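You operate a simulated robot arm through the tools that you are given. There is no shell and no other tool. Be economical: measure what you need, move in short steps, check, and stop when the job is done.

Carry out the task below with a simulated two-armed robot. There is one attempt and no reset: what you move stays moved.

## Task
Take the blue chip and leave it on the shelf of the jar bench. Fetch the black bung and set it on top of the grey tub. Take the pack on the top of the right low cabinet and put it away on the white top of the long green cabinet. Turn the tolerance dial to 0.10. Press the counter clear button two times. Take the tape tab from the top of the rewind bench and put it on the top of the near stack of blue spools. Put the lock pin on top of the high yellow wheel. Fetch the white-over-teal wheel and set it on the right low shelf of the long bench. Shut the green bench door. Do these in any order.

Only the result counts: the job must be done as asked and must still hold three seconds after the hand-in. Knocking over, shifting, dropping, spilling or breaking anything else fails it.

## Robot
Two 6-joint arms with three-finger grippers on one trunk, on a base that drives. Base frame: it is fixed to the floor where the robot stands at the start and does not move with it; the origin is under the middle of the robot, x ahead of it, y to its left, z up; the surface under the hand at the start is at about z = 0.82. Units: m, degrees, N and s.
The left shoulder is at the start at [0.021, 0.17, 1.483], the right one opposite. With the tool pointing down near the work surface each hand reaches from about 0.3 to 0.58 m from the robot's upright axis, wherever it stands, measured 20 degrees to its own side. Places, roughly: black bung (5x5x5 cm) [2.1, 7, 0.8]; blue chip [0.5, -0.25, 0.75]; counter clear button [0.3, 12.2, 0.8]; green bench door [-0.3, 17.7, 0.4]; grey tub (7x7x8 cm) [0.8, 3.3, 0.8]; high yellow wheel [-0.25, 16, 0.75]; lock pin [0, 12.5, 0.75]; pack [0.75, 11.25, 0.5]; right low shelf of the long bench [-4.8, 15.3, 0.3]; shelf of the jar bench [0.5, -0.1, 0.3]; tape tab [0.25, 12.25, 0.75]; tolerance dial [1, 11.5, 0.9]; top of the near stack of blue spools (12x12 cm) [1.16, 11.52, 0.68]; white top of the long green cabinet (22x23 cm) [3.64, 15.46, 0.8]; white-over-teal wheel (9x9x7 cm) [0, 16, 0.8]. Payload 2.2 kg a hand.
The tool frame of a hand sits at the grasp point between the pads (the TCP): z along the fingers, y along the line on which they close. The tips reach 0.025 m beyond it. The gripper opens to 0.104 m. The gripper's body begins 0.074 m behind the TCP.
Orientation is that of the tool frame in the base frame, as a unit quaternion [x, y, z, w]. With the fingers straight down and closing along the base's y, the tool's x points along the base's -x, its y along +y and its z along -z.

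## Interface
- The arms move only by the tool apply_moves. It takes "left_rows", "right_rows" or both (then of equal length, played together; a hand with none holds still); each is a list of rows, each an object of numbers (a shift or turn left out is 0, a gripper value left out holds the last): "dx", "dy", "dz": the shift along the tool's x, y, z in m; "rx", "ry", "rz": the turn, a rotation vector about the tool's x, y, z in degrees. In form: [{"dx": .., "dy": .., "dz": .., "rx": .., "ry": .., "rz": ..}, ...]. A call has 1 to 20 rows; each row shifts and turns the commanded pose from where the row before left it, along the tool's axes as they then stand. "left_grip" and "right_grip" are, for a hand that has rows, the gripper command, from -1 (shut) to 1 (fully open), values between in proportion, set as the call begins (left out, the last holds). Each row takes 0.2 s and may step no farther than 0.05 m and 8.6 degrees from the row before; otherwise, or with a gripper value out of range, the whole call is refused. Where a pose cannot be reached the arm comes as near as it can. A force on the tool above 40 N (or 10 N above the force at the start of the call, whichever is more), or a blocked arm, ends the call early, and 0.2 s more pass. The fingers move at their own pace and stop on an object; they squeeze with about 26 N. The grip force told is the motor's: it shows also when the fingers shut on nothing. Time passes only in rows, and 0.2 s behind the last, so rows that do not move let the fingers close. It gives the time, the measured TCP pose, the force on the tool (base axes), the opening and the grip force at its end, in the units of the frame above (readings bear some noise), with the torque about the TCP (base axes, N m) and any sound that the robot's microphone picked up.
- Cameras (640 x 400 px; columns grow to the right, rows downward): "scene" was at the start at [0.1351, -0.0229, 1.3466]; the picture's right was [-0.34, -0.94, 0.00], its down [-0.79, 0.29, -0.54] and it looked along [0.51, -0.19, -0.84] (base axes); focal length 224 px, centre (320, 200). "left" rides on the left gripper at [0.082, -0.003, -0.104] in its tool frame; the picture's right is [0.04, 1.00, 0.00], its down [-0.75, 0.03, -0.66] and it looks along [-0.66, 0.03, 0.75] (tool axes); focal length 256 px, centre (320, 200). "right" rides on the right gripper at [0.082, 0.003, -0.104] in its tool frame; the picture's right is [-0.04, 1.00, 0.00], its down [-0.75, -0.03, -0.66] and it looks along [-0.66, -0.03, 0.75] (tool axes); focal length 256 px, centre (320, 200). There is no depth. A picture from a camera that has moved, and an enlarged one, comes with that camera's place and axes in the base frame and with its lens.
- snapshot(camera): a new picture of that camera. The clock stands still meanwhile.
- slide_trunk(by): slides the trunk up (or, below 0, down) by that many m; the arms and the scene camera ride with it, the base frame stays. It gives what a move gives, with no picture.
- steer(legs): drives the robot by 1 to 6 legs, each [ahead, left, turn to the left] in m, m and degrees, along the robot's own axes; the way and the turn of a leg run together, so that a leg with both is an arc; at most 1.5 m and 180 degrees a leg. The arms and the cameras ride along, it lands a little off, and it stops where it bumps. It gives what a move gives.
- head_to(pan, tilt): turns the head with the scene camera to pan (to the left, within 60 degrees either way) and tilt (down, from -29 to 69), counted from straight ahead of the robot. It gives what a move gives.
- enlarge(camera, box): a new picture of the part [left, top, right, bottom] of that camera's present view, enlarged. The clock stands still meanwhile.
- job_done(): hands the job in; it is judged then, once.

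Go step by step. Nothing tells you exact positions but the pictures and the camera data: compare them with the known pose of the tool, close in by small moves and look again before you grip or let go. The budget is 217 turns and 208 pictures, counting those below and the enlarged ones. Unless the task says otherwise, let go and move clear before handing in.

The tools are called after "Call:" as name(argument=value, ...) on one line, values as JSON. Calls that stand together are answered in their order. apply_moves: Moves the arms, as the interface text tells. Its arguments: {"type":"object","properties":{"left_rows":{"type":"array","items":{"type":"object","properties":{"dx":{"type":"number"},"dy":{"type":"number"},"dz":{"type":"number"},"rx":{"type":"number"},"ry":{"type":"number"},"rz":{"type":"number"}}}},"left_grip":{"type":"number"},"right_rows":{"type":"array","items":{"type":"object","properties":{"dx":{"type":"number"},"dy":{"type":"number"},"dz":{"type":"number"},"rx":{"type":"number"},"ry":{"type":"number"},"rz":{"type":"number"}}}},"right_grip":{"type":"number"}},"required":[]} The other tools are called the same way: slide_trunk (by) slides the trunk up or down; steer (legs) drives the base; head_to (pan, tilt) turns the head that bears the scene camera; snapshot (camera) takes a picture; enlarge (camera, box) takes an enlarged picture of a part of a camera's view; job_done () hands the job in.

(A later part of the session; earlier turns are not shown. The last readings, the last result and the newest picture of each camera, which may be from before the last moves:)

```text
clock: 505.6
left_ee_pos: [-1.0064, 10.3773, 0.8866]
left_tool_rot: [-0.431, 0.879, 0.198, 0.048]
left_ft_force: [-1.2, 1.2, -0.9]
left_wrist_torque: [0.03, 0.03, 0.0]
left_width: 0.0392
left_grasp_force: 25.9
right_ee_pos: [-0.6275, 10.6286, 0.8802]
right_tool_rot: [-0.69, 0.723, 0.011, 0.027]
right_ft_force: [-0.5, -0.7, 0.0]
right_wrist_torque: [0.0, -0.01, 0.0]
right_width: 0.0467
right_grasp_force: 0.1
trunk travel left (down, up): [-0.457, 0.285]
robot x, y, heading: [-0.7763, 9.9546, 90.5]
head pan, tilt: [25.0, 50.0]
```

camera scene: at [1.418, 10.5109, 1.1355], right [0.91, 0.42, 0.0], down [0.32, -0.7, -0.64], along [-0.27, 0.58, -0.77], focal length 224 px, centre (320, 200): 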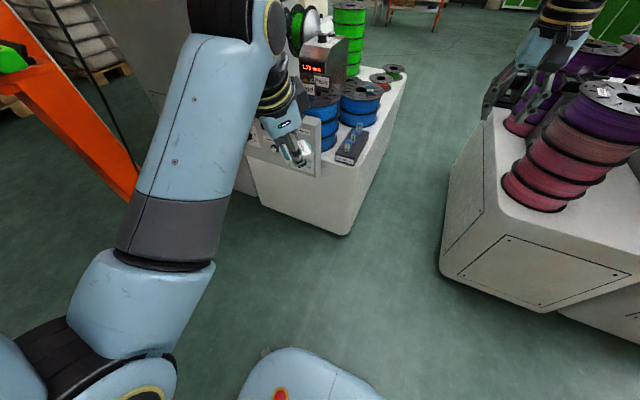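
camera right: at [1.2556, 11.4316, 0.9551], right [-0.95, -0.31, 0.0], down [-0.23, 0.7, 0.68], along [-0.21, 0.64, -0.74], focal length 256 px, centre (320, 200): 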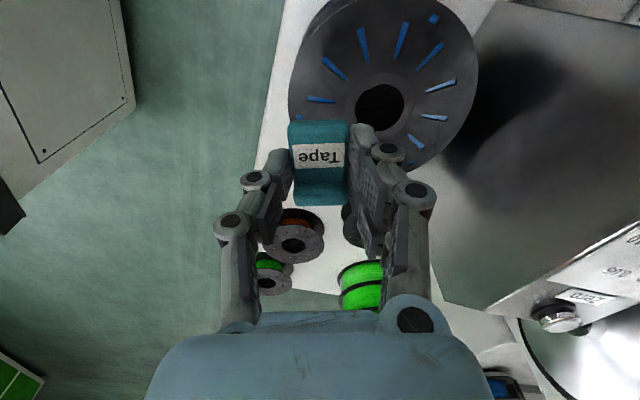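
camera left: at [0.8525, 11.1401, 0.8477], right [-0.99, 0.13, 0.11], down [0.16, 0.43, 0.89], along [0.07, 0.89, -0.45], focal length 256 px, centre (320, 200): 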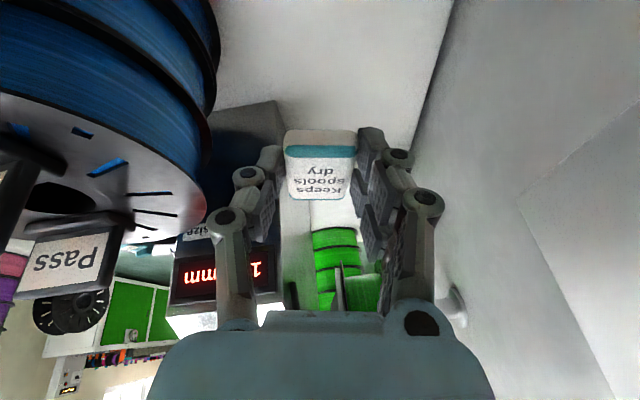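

Call:
steer(legs=[[1.3, 0.02, 0], [1.3, 0.02, 0], [0, 0, -90.5]])

Call:
slide_trunk(by=0.13)

Call:
apply_moves(right_rows=[{"dx": 0.04, "dy": -0.02}, {"dx": 0.04, "dy": -0.02}, {"dx": 0.04, "dy": -0.02}, {"dx": 0.04}, {}], right_grip=0.2)

Call:
head_to(pan=-10, tilt=45)

Call:
snapshot(camera="scene")

```text
clock: 521.8
left_ee_pos: [-0.4469, 12.755, 0.8849]
left_tool_rot: [0.298, 0.933, 0.109, 0.172]
left_ft_force: [0.3, -0.1, -0.5]
left_wrist_torque: [-0.04, -0.04, 0.02]
left_width: 0.0392
left_grasp_force: 26.7
right_ee_pos: [-0.1823, 12.3862, 0.8806]
right_tool_rot: [0.005, 1.0, -0.012, 0.027]
right_ft_force: [-0.3, -0.8, -0.1]
right_wrist_torque: [-0.01, 0.0, 0.02]
right_width: 0.0467
right_grasp_force: 0.0
trunk travel left (down, up): [-0.457, 0.285]
robot x, y, heading: [-0.8591, 12.5074, 3.1]
head pan, tilt: [25.0, 50.0]
```

```text
clock: 523.4
left_ee_pos: [-0.4467, 12.7551, 1.0149]
left_tool_rot: [0.298, 0.933, 0.109, 0.172]
left_ft_force: [0.1, 1.0, 0.3]
left_wrist_torque: [0.01, 0.01, -0.02]
left_width: 0.0391
left_grasp_force: 26.2
right_ee_pos: [-0.1817, 12.3862, 1.0212]
right_tool_rot: [0.004, 0.999, -0.011, 0.036]
right_ft_force: [-1.1, -0.7, -0.3]
right_wrist_torque: [0.02, 0.0, 0.01]
right_width: 0.0468
right_grasp_force: 0.1
trunk travel left (down, up): [-0.587, 0.155]
robot x, y, heading: [-0.8614, 12.5097, 2.7]
head pan, tilt: [25.0, 50.0]
```

```text
clock: 524.6
left_ee_pos: [-0.4457, 12.756, 1.0156]
left_tool_rot: [0.298, 0.933, 0.108, 0.172]
left_ft_force: [-0.6, -0.6, -0.4]
left_wrist_torque: [0.0, -0.01, 0.02]
left_width: 0.0392
left_grasp_force: 26.2
right_ee_pos: [-0.1902, 12.3537, 0.9762]
right_tool_rot: [0.004, 0.999, -0.01, 0.035]
right_ft_force: [-0.1, -0.3, -0.3]
right_wrist_torque: [0.03, 0.0, 0.0]
right_width: 0.0623
right_grasp_force: 0.0
right hand out of reach, approached as far as the arm can: row 1, 2, 3, 4
trunk travel left (down, up): [-0.587, 0.155]
robot x, y, heading: [-0.8589, 12.5095, 2.8]
head pan, tilt: [25.0, 50.0]
```

```text
clock: 525.6
left_ee_pos: [-0.4468, 12.7552, 1.0157]
left_tool_rot: [0.299, 0.932, 0.108, 0.172]
left_ft_force: [0.2, -0.5, -1.1]
left_wrist_torque: [-0.01, 0.02, -0.01]
left_width: 0.0392
left_grasp_force: 26.4
right_ee_pos: [-0.1899, 12.3534, 0.9777]
right_tool_rot: [0.005, 0.999, -0.011, 0.034]
right_ft_force: [-0.6, -0.8, -0.6]
right_wrist_torque: [0.01, -0.01, -0.01]
right_width: 0.0623
right_grasp_force: 0.1
trunk travel left (down, up): [-0.587, 0.155]
robot x, y, heading: [-0.8629, 12.5101, 2.9]
head pan, tilt: [-10.0, 45.0]
```

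```text
58 pictures are left
camera scene: at [-0.7109, 12.5042, 1.274], right [-0.12, -0.99, 0.0], down [-0.7, 0.09, -0.71], along [0.7, -0.09, -0.71], focal length 224 px, centre (320, 200)
```

scene: 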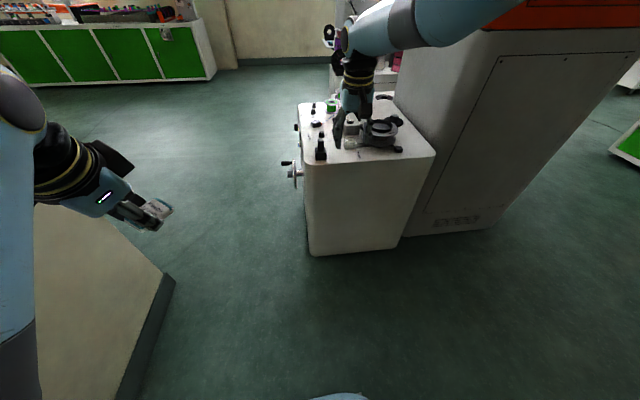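

The right arm resists retraction; try moving it outward first.

Call:
apply_moves(right_rows=[{"dy": -0.04}, {"dy": -0.04}, {"dy": -0.04}, {"dx": 0.04}, {"dx": 0.04}, {"dx": 0.04}, {}])

Call:
head_to(pan=-40, tilt=30)

Call:
snapshot(camera="scene")

```text
clock: 527.2
left_ee_pos: [-0.4465, 12.755, 1.0145]
left_tool_rot: [0.298, 0.933, 0.109, 0.172]
left_ft_force: [-0.1, -0.3, -0.6]
left_wrist_torque: [0.02, 0.04, -0.01]
left_width: 0.0391
left_grasp_force: 25.8
right_ee_pos: [-0.1978, 12.233, 0.9418]
right_tool_rot: [0.004, 0.999, -0.011, 0.034]
right_ft_force: [0.0, -0.5, -0.9]
right_wrist_torque: [-0.01, -0.02, 0.0]
right_width: 0.0625
right_grasp_force: 0.0
right hand out of reach, approached as far as the arm can: row 1, 4, 5, 6
trunk travel left (down, up): [-0.587, 0.155]
robot x, y, heading: [-0.8657, 12.5073, 3.0]
head pan, tilt: [-10.0, 45.0]
```

```text
clock: 528.2
left_ee_pos: [-0.4455, 12.7558, 1.0159]
left_tool_rot: [0.299, 0.932, 0.108, 0.172]
left_ft_force: [0.7, -0.8, -1.0]
left_wrist_torque: [-0.03, 0.0, 0.02]
left_width: 0.039
left_grasp_force: 25.7
right_ee_pos: [-0.1984, 12.2336, 0.9415]
right_tool_rot: [0.004, 0.999, -0.011, 0.035]
right_ft_force: [-0.2, -0.1, -0.3]
right_wrist_torque: [0.01, 0.02, 0.0]
right_width: 0.0623
right_grasp_force: 0.1
trunk travel left (down, up): [-0.587, 0.155]
robot x, y, heading: [-0.8631, 12.5114, 2.9]
head pan, tilt: [-40.0, 30.0]
```

```text
57 pictures are left
camera scene: at [-0.7194, 12.4596, 1.2966], right [-0.6, -0.8, 0.0], down [-0.4, 0.3, -0.87], along [0.69, -0.52, -0.5], focal length 224 px, centre (320, 200)
```

scene: 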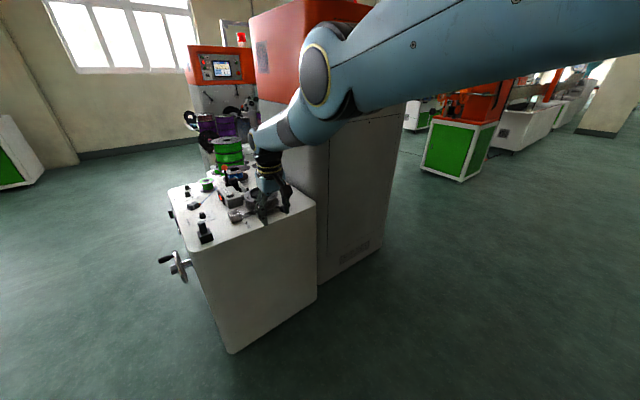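

Call:
apply_moves(right_rows=[{"dx": 0.03, "dz": 0.03}, {"dx": 0.03, "dz": 0.03}, {"dx": 0.03, "dz": 0.03}, {"dx": 0.03, "dz": 0.03}, {"dx": 0.03, "dz": 0.02}, {}])

```text
clock: 529.6
left_ee_pos: [-0.4454, 12.7561, 1.0156]
left_tool_rot: [0.298, 0.933, 0.109, 0.172]
left_ft_force: [-0.1, 0.3, -0.4]
left_wrist_torque: [0.06, -0.06, -0.03]
left_width: 0.0392
left_grasp_force: 26.4
right_ee_pos: [-0.3001, 12.2268, 0.7666]
right_tool_rot: [0.004, 0.999, -0.011, 0.036]
right_ft_force: [0.0, -0.2, -0.2]
right_wrist_torque: [0.0, -0.03, 0.0]
right_width: 0.0623
right_grasp_force: 0.1
right hand out of reach, approached as far as the arm can: row 1, 2, 3, 4, 5
trunk travel left (down, up): [-0.587, 0.155]
robot x, y, heading: [-0.8597, 12.5081, 3.3]
head pan, tilt: [-40.0, 30.0]
```

The right elbow seems flipped and at its limit. Try straightening the arm (extend and outward), then retract again.

Call:
apply_moves(right_rows=[{"dz": -0.04, "dx": -0.025}, {"dz": -0.04, "dx": -0.025}, {"dz": -0.04, "dx": -0.025}, {"dz": -0.04, "dx": -0.025}, {"dz": -0.04, "dx": -0.025, "dy": -0.01}, {"dz": -0.04, "dx": -0.02, "dy": -0.02}, {"dz": -0.03, "dy": -0.03}, {"dz": -0.03, "dy": -0.04}, {"dy": -0.045}, {"dy": -0.045}, {"dy": -0.045}, {"dx": 0.03, "dy": -0.03}, {"dx": 0.04}, {"dx": 0.04}, {"dx": 0.04}, {}])

Call:
snapshot(camera="scene")

```text
clock: 533.0
left_ee_pos: [-0.4463, 12.7556, 1.0143]
left_tool_rot: [0.299, 0.932, 0.109, 0.172]
left_ft_force: [-1.3, -0.1, -0.2]
left_wrist_torque: [-0.01, -0.02, -0.03]
left_width: 0.0392
left_grasp_force: 26.2
right_ee_pos: [-0.2554, 11.9364, 1.0494]
right_tool_rot: [0.004, 0.999, -0.01, 0.034]
right_ft_force: [0.9, 0.0, -0.4]
right_wrist_torque: [-0.03, 0.01, -0.04]
right_width: 0.0625
right_grasp_force: 0.1
right hand out of reach, approached as far as the arm can: row 1, 2, 5, 6, 10, 11, 12, 13, 14, 15
trunk travel left (down, up): [-0.587, 0.155]
robot x, y, heading: [-0.8633, 12.507, 2.9]
head pan, tilt: [-40.0, 30.0]
```

```text
56 pictures are left
camera scene: at [-0.7193, 12.4599, 1.2966], right [-0.6, -0.8, 0.0], down [-0.4, 0.3, -0.87], along [0.69, -0.52, -0.5], focal length 224 px, centre (320, 200)
```

scene: 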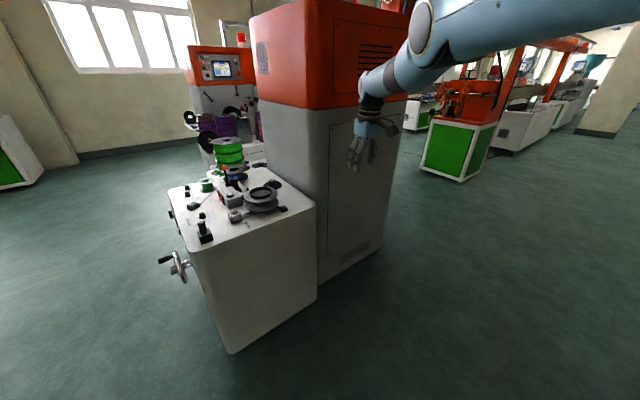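

Call:
apply_moves(right_rows=[{"dx": -0.035, "dy": -0.025, "dz": -0.01}, {"dx": -0.035, "dy": -0.025, "dz": -0.01}, {"dx": -0.035, "dy": -0.025}, {"dx": -0.035, "dy": -0.025}, {}, {"dx": 0.03, "dy": 0.02, "dz": -0.02}, {"dx": 0.035, "dy": 0.025, "dz": -0.02}, {"dx": 0.035, "dy": 0.025, "dz": -0.02}, {"dx": 0.035, "dy": 0.025}, {"dx": 0.035, "dy": 0.025}, {"dx": 0.035, "dy": 0.025}, {"dx": 0.035, "dy": 0.02}, {}])

```text
clock: 535.8
left_ee_pos: [-0.4465, 12.7543, 1.0147]
left_tool_rot: [0.298, 0.933, 0.109, 0.172]
left_ft_force: [0.6, -0.4, -0.6]
left_wrist_torque: [0.01, 0.03, 0.02]
left_width: 0.0393
left_grasp_force: 25.6
right_ee_pos: [-0.2426, 11.9519, 1.0592]
right_tool_rot: [0.004, 0.999, -0.011, 0.035]
right_ft_force: [-0.1, -0.3, 0.1]
right_wrist_torque: [-0.01, -0.01, 0.03]
right_width: 0.0624
right_grasp_force: 0.0
right hand out of reach, approached as far as the arm can: row 1, 2, 3, 4, 6, 7, 8, 9, 10, 11, 12
trunk travel left (down, up): [-0.587, 0.155]
robot x, y, heading: [-0.8602, 12.5053, 3.1]
head pan, tilt: [-40.0, 30.0]
```

Call:
apply_moves(right_rows=[{"dx": 0.045}, {"dx": 0.045}, {"dx": 0.045}, {"dx": 0.045}, {"dx": 0.045}, {"dx": 0.045}, {"dx": 0.045}, {"dx": 0.045}, {"dz": 0.04}, {"dz": 0.04}, {"dz": 0.04}, {}])

```text
clock: 538.4
left_ee_pos: [-0.4468, 12.7551, 1.0157]
left_tool_rot: [0.298, 0.933, 0.109, 0.172]
left_ft_force: [1.1, -0.6, -1.2]
left_wrist_torque: [0.01, -0.01, 0.0]
left_width: 0.039
left_grasp_force: 26.3
right_ee_pos: [-0.4118, 11.8274, 0.8982]
right_tool_rot: [0.004, 0.999, -0.01, 0.035]
right_ft_force: [0.8, 0.4, 0.1]
right_wrist_torque: [0.01, 0.01, -0.01]
right_width: 0.0625
right_grasp_force: 0.1
right hand out of reach, approached as far as the arm can: row 1, 2, 3, 4, 5, 6, 7, 8, 9, 10, 11
trunk travel left (down, up): [-0.587, 0.155]
robot x, y, heading: [-0.8567, 12.5125, 2.8]
head pan, tilt: [-40.0, 30.0]
```

Call:
apply_moves(right_rows=[{"rx": 8}, {"rx": 8}, {"rx": 8}, {"rx": 8}, {"dz": -0.04, "dx": 0.02}, {"dz": -0.04, "dx": 0.02}, {"rx": -8}, {"rx": -8}, {"rx": -8}, {"rx": -8}, {}])

Call:
snapshot(camera="scene")

```text
clock: 540.8
left_ee_pos: [-0.4476, 12.7552, 1.0142]
left_tool_rot: [0.298, 0.933, 0.11, 0.172]
left_ft_force: [-0.3, -0.7, -0.1]
left_wrist_torque: [0.0, 0.01, 0.01]
left_width: 0.0392
left_grasp_force: 25.9
right_ee_pos: [-0.4568, 11.8713, 0.9622]
right_tool_rot: [0.004, 0.999, -0.011, 0.035]
right_ft_force: [0.5, -0.1, -0.3]
right_wrist_torque: [0.01, -0.01, 0.01]
right_width: 0.0624
right_grasp_force: 0.1
trunk travel left (down, up): [-0.587, 0.155]
robot x, y, heading: [-0.8628, 12.5076, 2.7]
head pan, tilt: [-40.0, 30.0]
```

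```text
55 pictures are left
camera scene: at [-0.7197, 12.4596, 1.2967], right [-0.6, -0.8, 0.0], down [-0.4, 0.3, -0.87], along [0.69, -0.52, -0.5], focal length 224 px, centre (320, 200)
```

scene: 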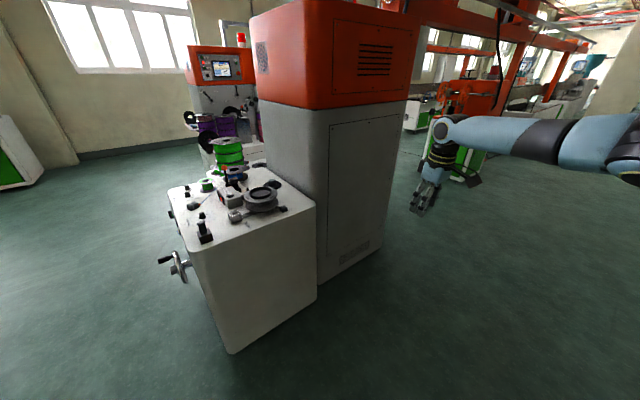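

The arm has un-flipped. Bring the right hand back to a normal position and approach the lock pin.

Call:
apply_moves(right_rows=[{"dy": 0.045}, {"dy": 0.045}, {"dy": 0.045, "dx": -0.01}, {"dy": 0.045, "dx": -0.01}, {"dy": 0.045, "dx": -0.01}, {"dy": 0.045, "dx": -0.01}, {"dy": 0.045}, {"dy": 0.045}, {"dy": 0.03}, {}])

Call:
steer(legs=[[0.48, 0.05, -3]])

Call:
snapshot(camera="right")

```text
clock: 543.0
left_ee_pos: [-0.4462, 12.7556, 1.015]
left_tool_rot: [0.299, 0.932, 0.108, 0.172]
left_ft_force: [0.5, 0.4, -0.4]
left_wrist_torque: [-0.02, 0.02, 0.0]
left_width: 0.0392
left_grasp_force: 25.6
right_ee_pos: [-0.4138, 12.2608, 0.9579]
right_tool_rot: [0.004, 0.999, -0.011, 0.036]
right_ft_force: [0.3, 1.5, 0.2]
right_wrist_torque: [0.02, 0.04, -0.01]
right_width: 0.0622
right_grasp_force: 0.1
trunk travel left (down, up): [-0.587, 0.155]
robot x, y, heading: [-0.8631, 12.512, 3.0]
head pan, tilt: [-40.0, 30.0]
```

```text
clock: 545.8
left_ee_pos: [0.045, 12.7988, 1.014]
left_tool_rot: [0.322, 0.925, 0.105, 0.173]
left_ft_force: [-0.1, -0.6, 0.0]
left_wrist_torque: [0.0, 0.01, 0.0]
left_width: 0.039
left_grasp_force: 25.9
right_ee_pos: [0.055, 12.3021, 0.9564]
right_tool_rot: [0.029, 0.999, -0.012, 0.034]
right_ft_force: [0.6, 1.0, 0.6]
right_wrist_torque: [-0.01, 0.0, 0.02]
right_width: 0.0623
right_grasp_force: 0.0
trunk travel left (down, up): [-0.587, 0.155]
robot x, y, heading: [-0.3799, 12.5743, 0.1]
head pan, tilt: [-40.0, 30.0]
```

```text
54 pictures are left
camera right: at [-0.0339, 12.3131, 1.0546], right [0.1, 1.0, -0.02], down [0.7, -0.05, 0.71], along [0.7, -0.08, -0.71], focal length 256 px, centre (320, 200)
```

right: 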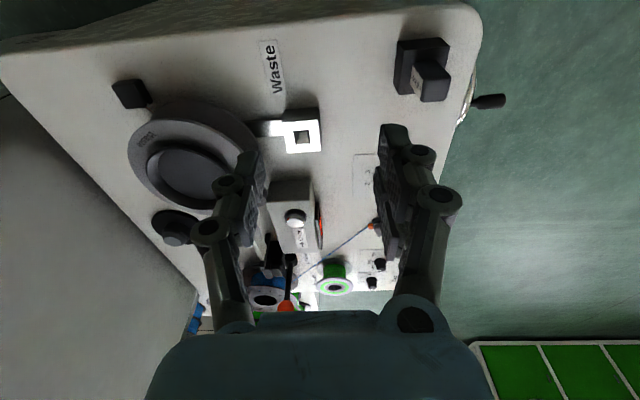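

Call:
enlarge(camera="right", box=[370, 20, 480, 120])

```text
4.00 times, centred on (425, 70) of right
camera zoom: at [-0.0339, 12.3131, 1.0546], right [0.1, 1.0, -0.02], down [0.7, -0.05, 0.71], along [0.7, -0.08, -0.71], focal length 1024 px, centre (-100, 720)
```

zoom: 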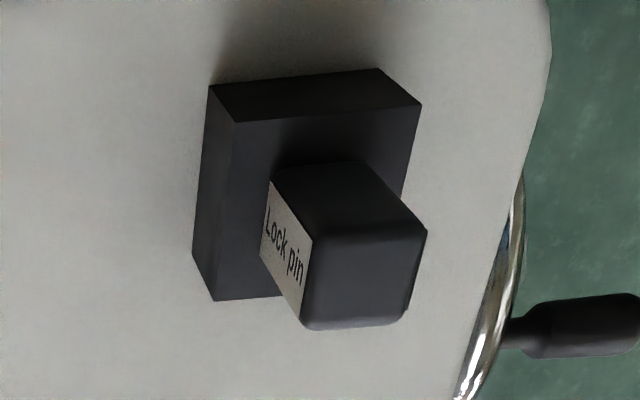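

The lock pin is a square post standing on a small base; top at about (0.071, 12.406, 0.815). Move above it and lower part-way.

Call:
apply_moves(right_rows=[{"dy": 0.035, "dx": -0.005, "ry": 4}, {"dy": 0.035, "dx": -0.005}, {"dy": 0.034, "dx": -0.006}, {"dz": 0.035}, {"dz": 0.035}, {"dz": 0.03}, {}])

Call:
snapshot(camera="right")

```text
clock: 547.4
left_ee_pos: [0.0444, 12.7987, 1.0148]
left_tool_rot: [0.321, 0.925, 0.104, 0.175]
left_ft_force: [-1.1, -0.2, -0.8]
left_wrist_torque: [0.04, -0.04, -0.01]
left_width: 0.0392
left_grasp_force: 26.0
right_ee_pos: [0.0749, 12.3991, 0.8528]
right_tool_rot: [0.029, 0.999, -0.013, 0.0]
right_ft_force: [0.4, -0.4, 0.8]
right_wrist_torque: [-0.03, -0.02, 0.03]
right_width: 0.0625
right_grasp_force: 0.2
trunk travel left (down, up): [-0.587, 0.155]
robot x, y, heading: [-0.3833, 12.5712, 0.3]
head pan, tilt: [-40.0, 30.0]
```

```text
52 pictures are left
camera right: at [-0.0058, 12.4106, 0.9559], right [0.1, 0.99, -0.03], down [0.75, -0.06, 0.66], along [0.65, -0.08, -0.75], focal length 256 px, centre (320, 200)
```

right: 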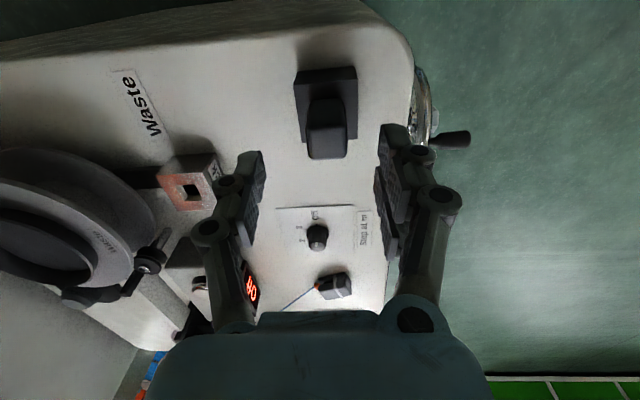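

Call:
apply_moves(right_rows=[{"dy": 0.004, "dx": 0.003, "dz": 0.02}, {"dz": 0.015}, {"dz": 0.01}, {}])

Call:
snapshot(camera="right")

```text
clock: 548.4
left_ee_pos: [0.0446, 12.7994, 1.0153]
left_tool_rot: [0.321, 0.925, 0.105, 0.174]
left_ft_force: [-0.3, 0.1, -0.9]
left_wrist_torque: [0.01, -0.02, -0.01]
left_width: 0.0388
left_grasp_force: 25.5
right_ee_pos: [0.073, 12.4077, 0.808]
right_tool_rot: [0.028, 1.0, -0.01, 0.0]
right_ft_force: [-0.5, -0.8, -0.1]
right_wrist_torque: [0.0, 0.0, -0.02]
right_width: 0.0625
right_grasp_force: 0.1
trunk travel left (down, up): [-0.587, 0.155]
robot x, y, heading: [-0.3782, 12.5747, 0.1]
head pan, tilt: [-40.0, 30.0]
```

```text
51 pictures are left
camera right: at [-0.008, 12.4177, 0.9128], right [0.1, 1.0, -0.02], down [0.75, -0.06, 0.66], along [0.65, -0.08, -0.75], focal length 256 px, centre (320, 200)
```

right: 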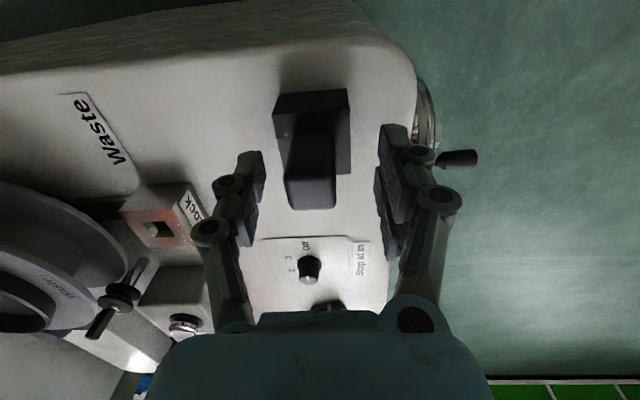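

Call:
apply_moves(right_rows=[{"dy": -0.004, "dz": 0.006}, {"dz": 0.006}, {}])

Call:
apply_moves(right_rows=[{}, {}, {}, {}], right_grip=-1)

Call:
apply_moves(right_rows=[{"dz": -0.003}, {"dz": -0.006}, {"dz": -0.01}, {"dz": -0.015}, {"dz": -0.02}, {"dz": -0.02}, {"dz": -0.02}, {"dz": -0.02}, {"dz": -0.02}, {"dz": -0.01}, {}])

Call:
snapshot(camera="right")

```text
clock: 549.2
left_ee_pos: [0.0459, 12.7986, 1.0162]
left_tool_rot: [0.321, 0.925, 0.103, 0.174]
left_ft_force: [-0.1, 0.2, 0.3]
left_wrist_torque: [0.02, -0.02, -0.04]
left_width: 0.0392
left_grasp_force: 25.9
right_ee_pos: [0.073, 12.4014, 0.7978]
right_tool_rot: [0.027, 1.0, -0.011, 0.0]
right_ft_force: [-1.2, 0.5, 0.1]
right_wrist_torque: [0.03, -0.03, 0.05]
right_width: 0.0622
right_grasp_force: 0.0
trunk travel left (down, up): [-0.587, 0.155]
robot x, y, heading: [-0.3816, 12.5745, -0.0]
head pan, tilt: [-40.0, 30.0]
```

```text
clock: 550.2
left_ee_pos: [0.0436, 12.7999, 1.0157]
left_tool_rot: [0.321, 0.925, 0.104, 0.175]
left_ft_force: [0.5, -0.1, -0.2]
left_wrist_torque: [-0.03, -0.01, 0.01]
left_width: 0.0391
left_grasp_force: 25.6
right_ee_pos: [0.0741, 12.4028, 0.8009]
right_tool_rot: [0.028, 1.0, -0.011, 0.003]
right_ft_force: [3.8, 11.1, 22.6]
right_wrist_torque: [0.69, 0.08, -0.14]
right_width: 0.0242
right_grasp_force: 26.2
trunk travel left (down, up): [-0.587, 0.155]
robot x, y, heading: [-0.3812, 12.5737, 0.1]
head pan, tilt: [-40.0, 30.0]
```

```text
clock: 552.8
left_ee_pos: [0.0454, 12.7984, 1.0149]
left_tool_rot: [0.321, 0.925, 0.104, 0.174]
left_ft_force: [-0.8, 0.2, 0.5]
left_wrist_torque: [-0.02, 0.04, 0.0]
left_width: 0.0391
left_grasp_force: 25.9
right_ee_pos: [0.0645, 12.3762, 0.9319]
right_tool_rot: [0.035, 0.999, -0.036, -0.008]
right_ft_force: [0.6, -0.1, -0.7]
right_wrist_torque: [0.02, -0.02, -0.02]
right_width: 0.0243
right_grasp_force: 26.4
trunk travel left (down, up): [-0.587, 0.155]
robot x, y, heading: [-0.3822, 12.5747, 0.1]
head pan, tilt: [-40.0, 30.0]
stopped in row 11 (right hand): the arm was blocked; the commanded pose is now the measured one
```

```text
50 pictures are left
camera right: at [-0.0141, 12.3931, 1.0368], right [0.11, 0.99, -0.07], down [0.76, -0.04, 0.65], along [0.64, -0.13, -0.76], focal length 256 px, centre (320, 200)
```

right: 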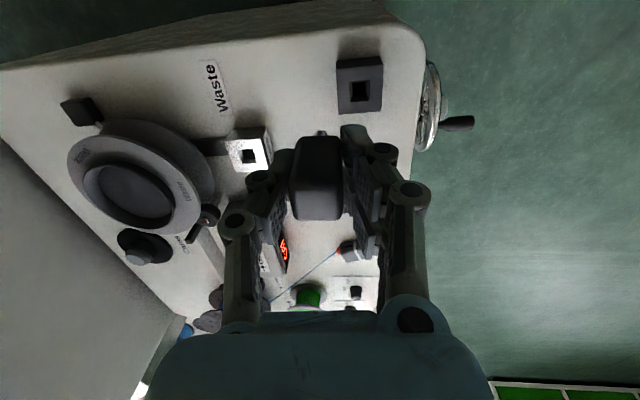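

The pin is out and held. Raise a bit, back out, face north and look toward the wheel area.

Call:
slide_trunk(by=0.1)

Call:
steer(legs=[[-0.6, 0, 0], [0, 0, 90]])

Call:
head_to(pan=0, tilt=18)

Call:
snapshot(camera="scene")

```text
clock: 554.2
left_ee_pos: [0.0446, 12.7987, 1.1164]
left_tool_rot: [0.321, 0.925, 0.105, 0.174]
left_ft_force: [0.6, 0.1, 0.1]
left_wrist_torque: [0.03, 0.0, 0.01]
left_width: 0.0392
left_grasp_force: 25.8
right_ee_pos: [0.0652, 12.3778, 1.0319]
right_tool_rot: [0.035, 0.999, -0.034, -0.007]
right_ft_force: [-0.4, -0.6, -0.1]
right_wrist_torque: [-0.01, -0.05, 0.0]
right_width: 0.024
right_grasp_force: 25.5
trunk travel left (down, up): [-0.687, 0.055]
robot x, y, heading: [-0.3811, 12.5756, 0.1]
head pan, tilt: [-40.0, 30.0]
```

```text
clock: 561.5
left_ee_pos: [-1.2302, 12.9872, 1.114]
left_tool_rot: [-0.44, 0.875, 0.198, 0.046]
left_ft_force: [-0.4, -0.5, -0.9]
left_wrist_torque: [-0.04, 0.01, -0.03]
left_width: 0.0394
left_grasp_force: 26.2
right_ee_pos: [-0.8115, 13.0205, 1.0323]
right_tool_rot: [-0.693, 0.72, -0.03, 0.02]
right_ft_force: [-0.2, 0.0, -1.0]
right_wrist_torque: [0.02, 0.01, 0.01]
right_width: 0.024
right_grasp_force: 26.5
trunk travel left (down, up): [-0.687, 0.055]
robot x, y, heading: [-0.9898, 12.5673, 91.8]
head pan, tilt: [-40.0, 30.0]
```

```text
clock: 562.5
left_ee_pos: [-1.2313, 12.9882, 1.1153]
left_tool_rot: [-0.441, 0.874, 0.198, 0.047]
left_ft_force: [0.4, -0.1, -0.3]
left_wrist_torque: [0.01, 0.03, -0.01]
left_width: 0.0389
left_grasp_force: 26.1
right_ee_pos: [-0.8102, 13.019, 1.0315]
right_tool_rot: [-0.693, 0.72, -0.031, 0.02]
right_ft_force: [0.1, 0.2, -0.6]
right_wrist_torque: [0.01, -0.01, -0.03]
right_width: 0.0243
right_grasp_force: 26.4
trunk travel left (down, up): [-0.687, 0.055]
robot x, y, heading: [-0.9917, 12.5696, 91.7]
head pan, tilt: [0.0, 18.0]
```

```text
49 pictures are left
camera scene: at [-0.9992, 12.7332, 1.4162], right [1.0, 0.03, 0.0], down [0.01, -0.31, -0.95], along [-0.03, 0.95, -0.31], focal length 224 px, centre (320, 200)
```

scene: 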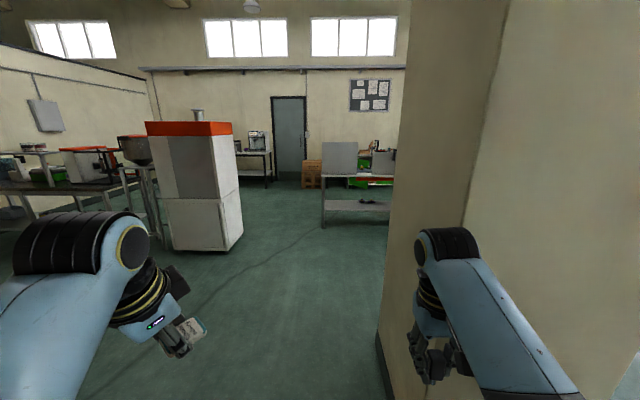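

Call:
steer(legs=[[0.2, 0.35, -1.7], [1.3, 0, 0], [0.6, 0, 0]])

Call:
head_to(pan=-40, tilt=22)

Call:
snapshot(camera="scene")

```text
clock: 574.0
left_ee_pos: [-1.5411, 15.0697, 1.1151]
left_tool_rot: [-0.42, 0.885, 0.197, 0.05]
left_ft_force: [0.9, 0.3, -1.4]
left_wrist_torque: [0.05, -0.04, -0.01]
left_width: 0.0389
left_grasp_force: 25.8
right_ee_pos: [-1.1183, 15.0834, 1.0311]
right_tool_rot: [-0.676, 0.736, -0.03, 0.019]
right_ft_force: [0.2, -0.1, -0.8]
right_wrist_torque: [-0.05, 0.03, 0.02]
right_width: 0.0241
right_grasp_force: 26.1
trunk travel left (down, up): [-0.687, 0.055]
robot x, y, heading: [-1.3228, 14.6399, 89.2]
head pan, tilt: [0.0, 18.0]
```

```text
clock: 575.1
left_ee_pos: [-1.5415, 15.0688, 1.1157]
left_tool_rot: [-0.421, 0.884, 0.197, 0.051]
left_ft_force: [0.1, -0.2, -0.1]
left_wrist_torque: [0.02, -0.02, -0.01]
left_width: 0.0388
left_grasp_force: 25.7
right_ee_pos: [-1.1195, 15.0828, 1.0332]
right_tool_rot: [-0.676, 0.736, -0.031, 0.019]
right_ft_force: [0.6, -0.4, -1.4]
right_wrist_torque: [-0.01, -0.01, -0.04]
right_width: 0.0241
right_grasp_force: 25.9
trunk travel left (down, up): [-0.687, 0.055]
robot x, y, heading: [-1.3217, 14.6389, 89.3]
head pan, tilt: [-40.0, 22.0]
```

```text
48 pictures are left
camera scene: at [-1.2616, 14.7822, 1.4097], right [0.76, -0.65, 0.0], down [-0.24, -0.28, -0.93], along [0.6, 0.7, -0.37], focal length 224 px, centre (320, 200)
```

scene: 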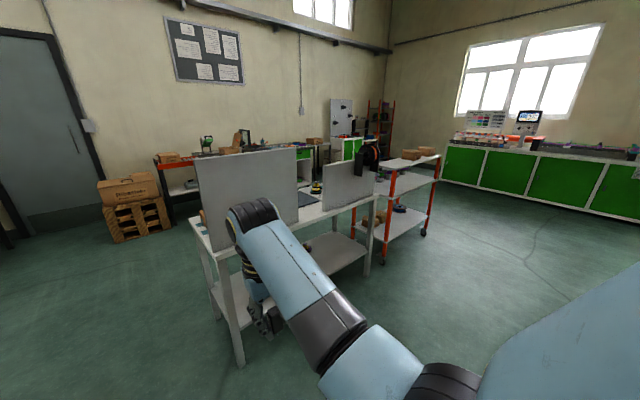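

The bench's working side faces north; I'll first deliver the pack at the green cabinet to the east along y≈14.7.

Call:
steer(legs=[[0, 0, -89.3], [1.4, 0, 0], [1.4, 0.0, 0], [1.0, 0, 0]])

Call:
head_to(pan=15, tilt=30)

Call:
snapshot(camera="scene")

```text
clock: 597.2
left_ee_pos: [2.8718, 14.8674, 1.1151]
left_tool_rot: [0.313, 0.928, 0.106, 0.173]
left_ft_force: [-0.4, 1.0, -0.7]
left_wrist_torque: [0.0, 0.02, 0.01]
left_width: 0.039
left_grasp_force: 26.4
right_ee_pos: [2.9006, 14.447, 1.0332]
right_tool_rot: [0.027, 0.999, -0.036, -0.007]
right_ft_force: [0.1, 0.2, 0.0]
right_wrist_torque: [-0.01, 0.03, 0.03]
right_width: 0.0245
right_grasp_force: 26.1
trunk travel left (down, up): [-0.687, 0.055]
robot x, y, heading: [2.4541, 14.6357, 1.3]
head pan, tilt: [-40.0, 22.0]
```

```text
clock: 598.4
left_ee_pos: [2.8723, 14.8682, 1.1156]
left_tool_rot: [0.313, 0.928, 0.106, 0.173]
left_ft_force: [-0.2, -0.1, -0.7]
left_wrist_torque: [0.01, 0.0, 0.0]
left_width: 0.039
left_grasp_force: 25.3
right_ee_pos: [2.898, 14.4463, 1.0324]
right_tool_rot: [0.027, 0.999, -0.036, -0.008]
right_ft_force: [-0.2, -0.3, -1.0]
right_wrist_torque: [0.0, 0.0, 0.03]
right_width: 0.024
right_grasp_force: 26.4
trunk travel left (down, up): [-0.687, 0.055]
robot x, y, heading: [2.445, 14.6307, 1.0]
head pan, tilt: [15.0, 30.0]
```

```text
47 pictures are left
camera scene: at [2.6063, 14.6621, 1.3969], right [0.28, -0.96, 0.0], down [-0.48, -0.14, -0.87], along [0.83, 0.24, -0.5], focal length 224 px, centre (320, 200)
```

scene: 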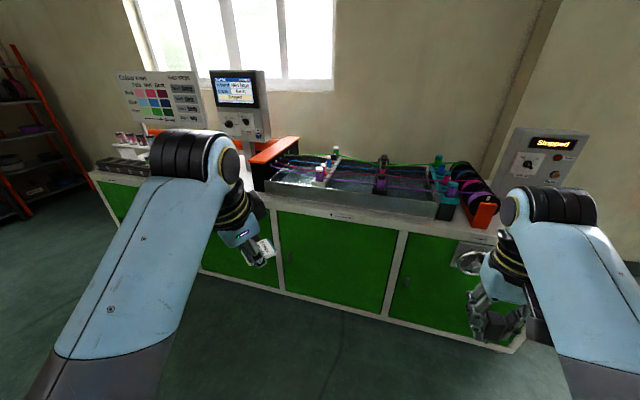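

Call:
steer(legs=[[0.25, 0.66, -1]])

Call:
head_to(pan=-5, tilt=40)

Call:
snapshot(camera="scene")

```text
clock: 602.3
left_ee_pos: [3.1198, 15.5221, 1.1156]
left_tool_rot: [0.32, 0.925, 0.104, 0.174]
left_ft_force: [-0.8, 0.5, -0.2]
left_wrist_torque: [-0.04, 0.03, -0.02]
left_width: 0.0391
left_grasp_force: 26.3
right_ee_pos: [3.1419, 15.101, 1.0325]
right_tool_rot: [0.033, 0.999, -0.036, -0.008]
right_ft_force: [-0.3, 0.1, 0.4]
right_wrist_torque: [0.01, -0.01, -0.01]
right_width: 0.0239
right_grasp_force: 26.1
trunk travel left (down, up): [-0.687, 0.055]
robot x, y, heading: [2.6932, 15.2962, -0.0]
head pan, tilt: [15.0, 30.0]
```

```text
clock: 603.1
left_ee_pos: [3.1206, 15.5219, 1.1154]
left_tool_rot: [0.32, 0.925, 0.104, 0.174]
left_ft_force: [-0.2, -0.3, -0.7]
left_wrist_torque: [0.01, 0.0, 0.02]
left_width: 0.0392
left_grasp_force: 25.8
right_ee_pos: [3.1408, 15.1004, 1.0332]
right_tool_rot: [0.033, 0.999, -0.036, -0.008]
right_ft_force: [0.0, -0.6, -0.4]
right_wrist_torque: [0.0, -0.01, 0.02]
right_width: 0.0243
right_grasp_force: 26.5
trunk travel left (down, up): [-0.687, 0.055]
robot x, y, heading: [2.6966, 15.3002, 0.1]
head pan, tilt: [-5.0, 40.0]
```

```text
46 pictures are left
camera scene: at [2.8484, 15.2895, 1.3816], right [-0.08, -1.0, 0.0], down [-0.64, 0.05, -0.77], along [0.76, -0.06, -0.64], focal length 224 px, centre (320, 200)
```

scene: 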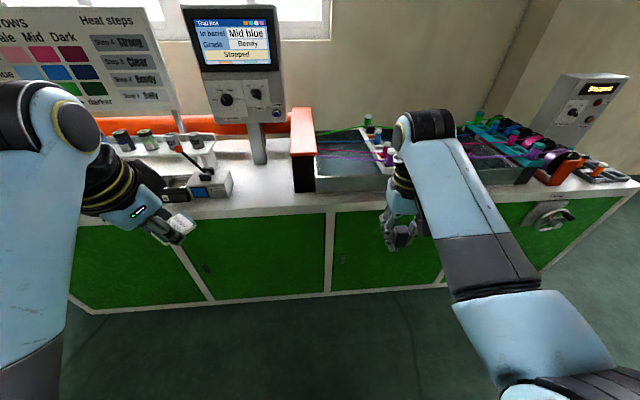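

The free patch is at about (3.64, 15.46). I'll rotate the left wrist so the pack lies flat again, lift/retract the right hand, and drive in.

Call:
apply_moves(left_rows=[{"rz": -7.9, "rx": -0.6, "ry": 0.45}, {"rz": -7.9, "rx": -0.6, "ry": 0.45}, {"rz": -7.9, "rx": -0.6, "ry": 0.45}, {"rz": -7.9, "rx": -0.6, "ry": 0.45}, {"rz": -7.7, "rx": -0.5, "ry": 0.45}, {}], right_rows=[{"dz": -0.02}, {"dz": -0.03}, {"dz": -0.03}, {"dy": -0.03}, {"dy": -0.03}, {}])

Call:
steer(legs=[[0.39, 0, 0]])

Call:
slide_trunk(by=-0.06)

Call:
snapshot(camera="left")

```text
clock: 604.5
left_ee_pos: [3.1167, 15.5418, 1.1114]
left_tool_rot: [-0.014, 0.978, 0.094, 0.185]
left_ft_force: [0.6, 0.6, -0.7]
left_wrist_torque: [-0.01, 0.01, -0.02]
left_width: 0.039
left_grasp_force: 26.0
right_ee_pos: [3.1531, 15.061, 1.0712]
right_tool_rot: [0.034, 0.999, -0.036, -0.006]
right_ft_force: [0.4, 1.0, 0.0]
right_wrist_torque: [-0.04, 0.0, 0.04]
right_width: 0.0244
right_grasp_force: 25.9
right hand out of reach, approached as far as the arm can: row 2, 3, 4, 5
trunk travel left (down, up): [-0.687, 0.055]
robot x, y, heading: [2.6951, 15.2954, 0.4]
head pan, tilt: [-5.0, 40.0]
```

```text
clock: 607.0
left_ee_pos: [3.5132, 15.546, 1.1139]
left_tool_rot: [-0.015, 0.978, 0.094, 0.188]
left_ft_force: [0.3, -0.5, 0.4]
left_wrist_torque: [-0.02, 0.01, 0.0]
left_width: 0.0391
left_grasp_force: 26.3
right_ee_pos: [3.5498, 15.0638, 1.0701]
right_tool_rot: [0.03, 0.999, -0.036, -0.007]
right_ft_force: [0.3, 0.1, -0.6]
right_wrist_torque: [-0.02, -0.01, 0.01]
right_width: 0.0242
right_grasp_force: 25.7
trunk travel left (down, up): [-0.687, 0.055]
robot x, y, heading: [3.0887, 15.2998, 0.9]
head pan, tilt: [-5.0, 40.0]
```

```text
clock: 608.0
left_ee_pos: [3.5114, 15.5479, 1.0533]
left_tool_rot: [-0.016, 0.977, 0.097, 0.189]
left_ft_force: [0.3, 0.3, -0.6]
left_wrist_torque: [-0.01, -0.02, 0.02]
left_width: 0.0389
left_grasp_force: 26.0
right_ee_pos: [3.5485, 15.065, 1.0111]
right_tool_rot: [0.031, 0.999, -0.036, -0.006]
right_ft_force: [-0.3, 0.6, -1.0]
right_wrist_torque: [-0.01, 0.01, 0.01]
right_width: 0.0242
right_grasp_force: 25.9
trunk travel left (down, up): [-0.627, 0.115]
robot x, y, heading: [3.086, 15.2977, 0.5]
head pan, tilt: [-5.0, 40.0]
```

```text
45 pictures are left
camera left: at [3.3987, 15.5253, 1.1198], right [-0.1, 0.98, 0.17], down [0.46, -0.1, 0.88], along [0.88, 0.17, -0.44], focal length 256 px, centre (320, 200)
```

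left: 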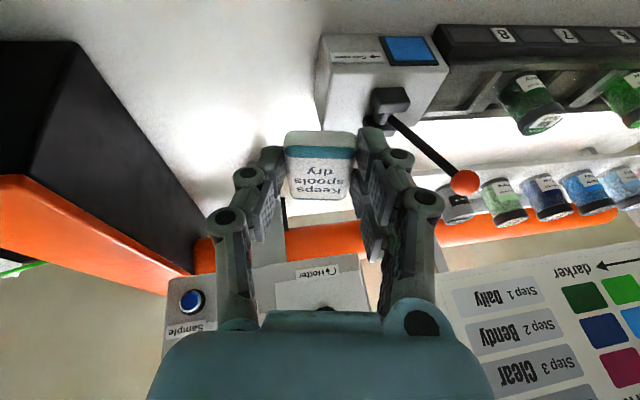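

Call:
apply_moves(left_rows=[{"dx": -0.028, "dy": -0.0236, "dz": 0.0067}, {"dx": -0.028, "dy": -0.0236, "dz": 0.0067}, {"dx": -0.028, "dy": -0.0236, "dz": 0.0067}, {"dx": -0.028, "dy": -0.0236, "dz": 0.0067}, {"dx": 0.0105, "dy": -0.005, "dz": 0.0258}, {"dx": 0.0105, "dy": -0.005, "dz": 0.0258}, {"dx": 0.0105, "dy": -0.005, "dz": 0.0258}, {"dx": 0.0105, "dy": -0.005, "dz": 0.0258}, {"dx": 0.0105, "dy": -0.005, "dz": 0.0258}, {}])

Call:
snapshot(camera="left")

Call:
enlarge(camera="scene", box=[140, 120, 400, 290])

```text
clock: 608.7
left_ee_pos: [3.5847, 15.5665, 1.0416]
left_tool_rot: [-0.018, 0.969, 0.173, 0.174]
left_ft_force: [-0.1, -0.3, 0.6]
left_wrist_torque: [0.02, 0.04, 0.0]
left_width: 0.0393
left_grasp_force: 26.4
right_ee_pos: [3.5498, 15.0656, 1.0116]
right_tool_rot: [0.03, 0.999, -0.035, -0.007]
right_ft_force: [-0.6, -0.1, 0.1]
right_wrist_torque: [0.0, -0.01, -0.01]
right_width: 0.0242
right_grasp_force: 26.5
trunk travel left (down, up): [-0.627, 0.115]
robot x, y, heading: [3.092, 15.2971, 0.5]
head pan, tilt: [-5.0, 40.0]
stopped in row 3 (left hand): the arm was blocked; the commanded pose is now the measured one
```

```text
44 pictures are left
camera left: at [3.4738, 15.5302, 1.1053], right [-0.13, 0.94, 0.32], down [0.49, -0.22, 0.85], along [0.86, 0.27, -0.43], focal length 256 px, centre (320, 200)
```

left: 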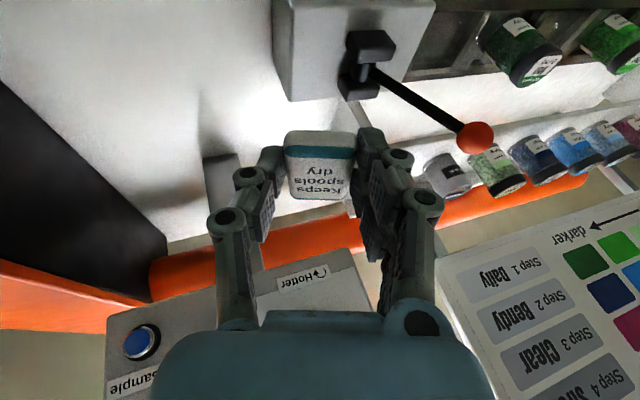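

```text
2.35 times, centred on (270, 205) of scene
camera zoom: at [3.2436, 15.2935, 1.3214], right [-0.08, -1.0, 0.0], down [-0.64, 0.05, -0.77], along [0.76, -0.06, -0.64], focal length 527 px, centre (438, 188)
```

zoom: 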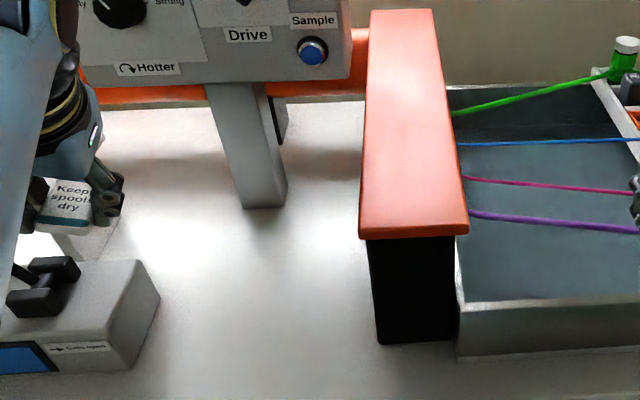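

The left arm's inward range is limited; strafe the robot right and forward instead, and fix the roll.

Call:
steer(legs=[[0.045, -0.1, 0]])

Call:
apply_moves(left_rows=[{"rx": 4}, {"rx": 4}, {"rx": 4}, {}])

Call:
slide_trunk(by=-0.13)

Call:
enlarge(camera="scene", box=[140, 120, 400, 290])

```text
clock: 609.9
left_ee_pos: [3.6319, 15.4653, 1.0416]
left_tool_rot: [-0.018, 0.969, 0.173, 0.175]
left_ft_force: [1.0, 0.0, -0.2]
left_wrist_torque: [0.02, 0.01, 0.0]
left_width: 0.0392
left_grasp_force: 25.8
right_ee_pos: [3.5958, 14.9633, 1.0106]
right_tool_rot: [0.031, 0.999, -0.034, -0.007]
right_ft_force: [-0.5, 0.5, 0.2]
right_wrist_torque: [0.05, 0.04, 0.0]
right_width: 0.0241
right_grasp_force: 26.1
trunk travel left (down, up): [-0.627, 0.115]
robot x, y, heading: [3.1348, 15.2008, 0.8]
head pan, tilt: [-5.0, 40.0]
```

```text
clock: 610.9
left_ee_pos: [3.6309, 15.4663, 1.043]
left_tool_rot: [0.0, 0.982, 0.072, 0.176]
left_ft_force: [-0.3, 0.2, 0.7]
left_wrist_torque: [0.03, -0.01, 0.01]
left_width: 0.0392
left_grasp_force: 27.1
right_ee_pos: [3.5947, 14.9631, 1.0098]
right_tool_rot: [0.031, 0.999, -0.034, -0.006]
right_ft_force: [0.6, -0.3, -0.3]
right_wrist_torque: [0.03, -0.01, -0.03]
right_width: 0.0241
right_grasp_force: 25.6
trunk travel left (down, up): [-0.627, 0.115]
robot x, y, heading: [3.1387, 15.1954, 0.6]
head pan, tilt: [-5.0, 40.0]
```

```text
clock: 611.4
left_ee_pos: [3.6292, 15.4672, 1.0278]
left_tool_rot: [0.0, 0.982, 0.07, 0.178]
left_ft_force: [-0.1, -1.2, 0.1]
left_wrist_torque: [0.04, 0.01, 0.03]
left_width: 0.0392
left_grasp_force: 26.1
right_ee_pos: [3.5961, 14.9649, 1.0027]
right_tool_rot: [0.031, 0.999, -0.034, 0.0]
right_ft_force: [-10.7, 6.3, 24.1]
right_wrist_torque: [-0.18, 0.46, -0.31]
right_width: 0.0244
right_grasp_force: 25.7
trunk travel left (down, up): [-0.612, 0.13]
robot x, y, heading: [3.1367, 15.1985, 0.4]
head pan, tilt: [-5.0, 40.0]
stopped: the force on the tool passed its limit at 58 N (the readings are from after the stop); the commanded pose is now the measured one
```

```text
2.35 times, centred on (270, 205) of scene
camera zoom: at [3.2875, 15.1941, 1.3066], right [-0.08, -1.0, 0.0], down [-0.64, 0.05, -0.77], along [0.76, -0.06, -0.64], focal length 527 px, centre (438, 188)
```

zoom: 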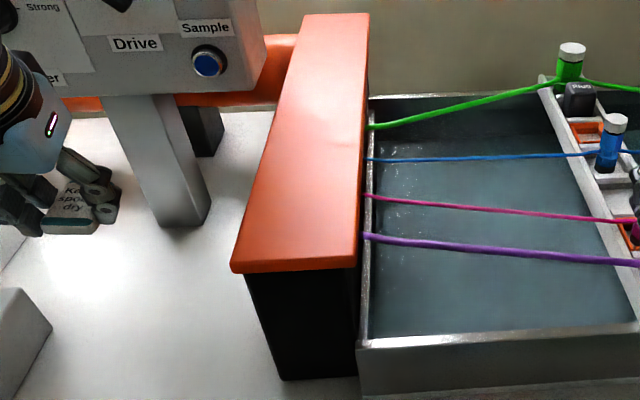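

The pin in the right hand touched a peg post. Raise the trunk again and lower the left hand with the arm only.

Call:
slide_trunk(by=0.06)

Call:
apply_moves(left_rows=[{"dx": 0.0099, "dy": -0.0039, "dz": 0.0263}, {"dx": 0.0099, "dy": -0.0039, "dz": 0.0263}, {"dx": 0.0099, "dy": -0.0039, "dz": 0.0263}, {"dx": 0.0099, "dy": -0.0039, "dz": 0.0263}, {"dx": 0.0099, "dy": -0.0039, "dz": 0.0263}, {"dx": 0.0099, "dy": -0.0039, "dz": 0.0263}, {}])

Call:
snapshot(camera="scene")

```text
clock: 612.4
left_ee_pos: [3.6306, 15.4674, 1.0871]
left_tool_rot: [0.001, 0.982, 0.071, 0.176]
left_ft_force: [0.1, 0.7, -0.6]
left_wrist_torque: [0.02, -0.01, 0.0]
left_width: 0.0393
left_grasp_force: 26.2
right_ee_pos: [3.5988, 14.9637, 1.0604]
right_tool_rot: [0.031, 0.999, -0.035, -0.002]
right_ft_force: [-0.1, 0.4, -0.9]
right_wrist_torque: [0.0, 0.0, 0.0]
right_width: 0.0242
right_grasp_force: 26.3
trunk travel left (down, up): [-0.672, 0.07]
robot x, y, heading: [3.1332, 15.1948, 0.6]
head pan, tilt: [-5.0, 40.0]
```

```text
clock: 614.0
left_ee_pos: [3.6309, 15.4673, 0.9173]
left_tool_rot: [0.0, 0.982, 0.072, 0.177]
left_ft_force: [-0.7, 0.0, -0.1]
left_wrist_torque: [-0.02, -0.01, -0.02]
left_width: 0.039
left_grasp_force: 25.9
right_ee_pos: [3.5974, 14.9648, 1.0607]
right_tool_rot: [0.032, 0.999, -0.035, -0.001]
right_ft_force: [0.7, -0.5, 0.5]
right_wrist_torque: [-0.01, -0.02, 0.0]
right_width: 0.0241
right_grasp_force: 25.7
trunk travel left (down, up): [-0.672, 0.07]
robot x, y, heading: [3.1386, 15.1962, 0.6]
head pan, tilt: [-5.0, 40.0]
```

```text
41 pictures are left
camera scene: at [3.2893, 15.1933, 1.3666], right [-0.08, -1.0, 0.0], down [-0.64, 0.05, -0.77], along [0.76, -0.06, -0.64], focal length 224 px, centre (320, 200)
```

scene: 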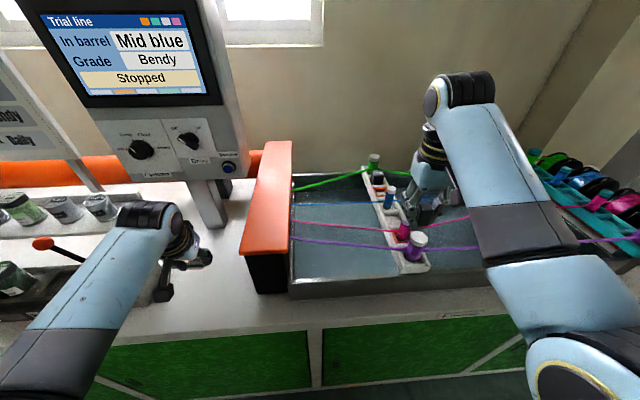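

Pegs intact. Continue lowering the pack to contact.

Call:
apply_moves(left_rows=[{"dx": 0.0088, "dy": -0.0034, "dz": 0.0232}, {"dx": 0.007, "dy": -0.0028, "dz": 0.0186}, {"dx": 0.0028, "dy": -0.0011, "dz": 0.0074}, {"dx": 0.0014, "dy": -0.0005, "dz": 0.0037}, {"dx": 0.0014, "dy": -0.0005, "dz": 0.0037}, {"dx": 0.0014, "dy": -0.0005, "dz": 0.0037}, {"dx": 0.0014, "dy": -0.0005, "dz": 0.0037}, {"dx": 0.0014, "dy": -0.0005, "dz": 0.0037}, {"dx": 0.0014, "dy": -0.0005, "dz": 0.0037}, {"dx": 0.0014, "dy": -0.0005, "dz": 0.0037}])

Call:
snapshot(camera="left")

```text
clock: 616.2
left_ee_pos: [3.6308, 15.4672, 0.8355]
left_tool_rot: [0.0, 0.982, 0.071, 0.177]
left_ft_force: [-0.2, 0.5, -0.9]
left_wrist_torque: [0.03, 0.04, 0.0]
left_width: 0.0389
left_grasp_force: 25.6
right_ee_pos: [3.5993, 14.9648, 1.0602]
right_tool_rot: [0.032, 0.999, -0.034, -0.001]
right_ft_force: [0.0, 1.1, -0.3]
right_wrist_torque: [0.0, 0.02, 0.01]
right_width: 0.0243
right_grasp_force: 25.7
trunk travel left (down, up): [-0.672, 0.07]
robot x, y, heading: [3.1351, 15.197, 0.7]
head pan, tilt: [-5.0, 40.0]
```

```text
40 pictures are left
camera left: at [3.5183, 15.4518, 0.9048], right [-0.06, 0.99, 0.13], down [0.48, -0.08, 0.87], along [0.88, 0.12, -0.47], focal length 256 px, centre (320, 200)
```

left: 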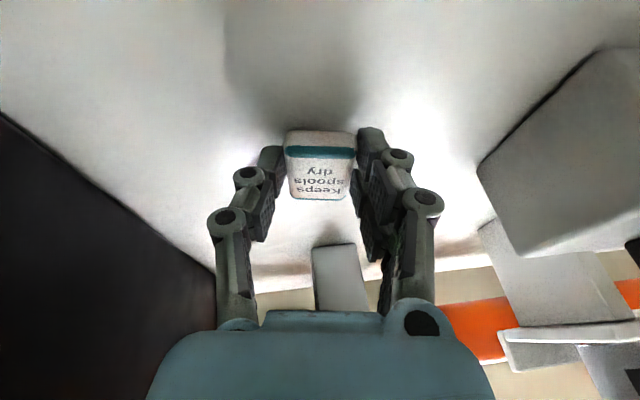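

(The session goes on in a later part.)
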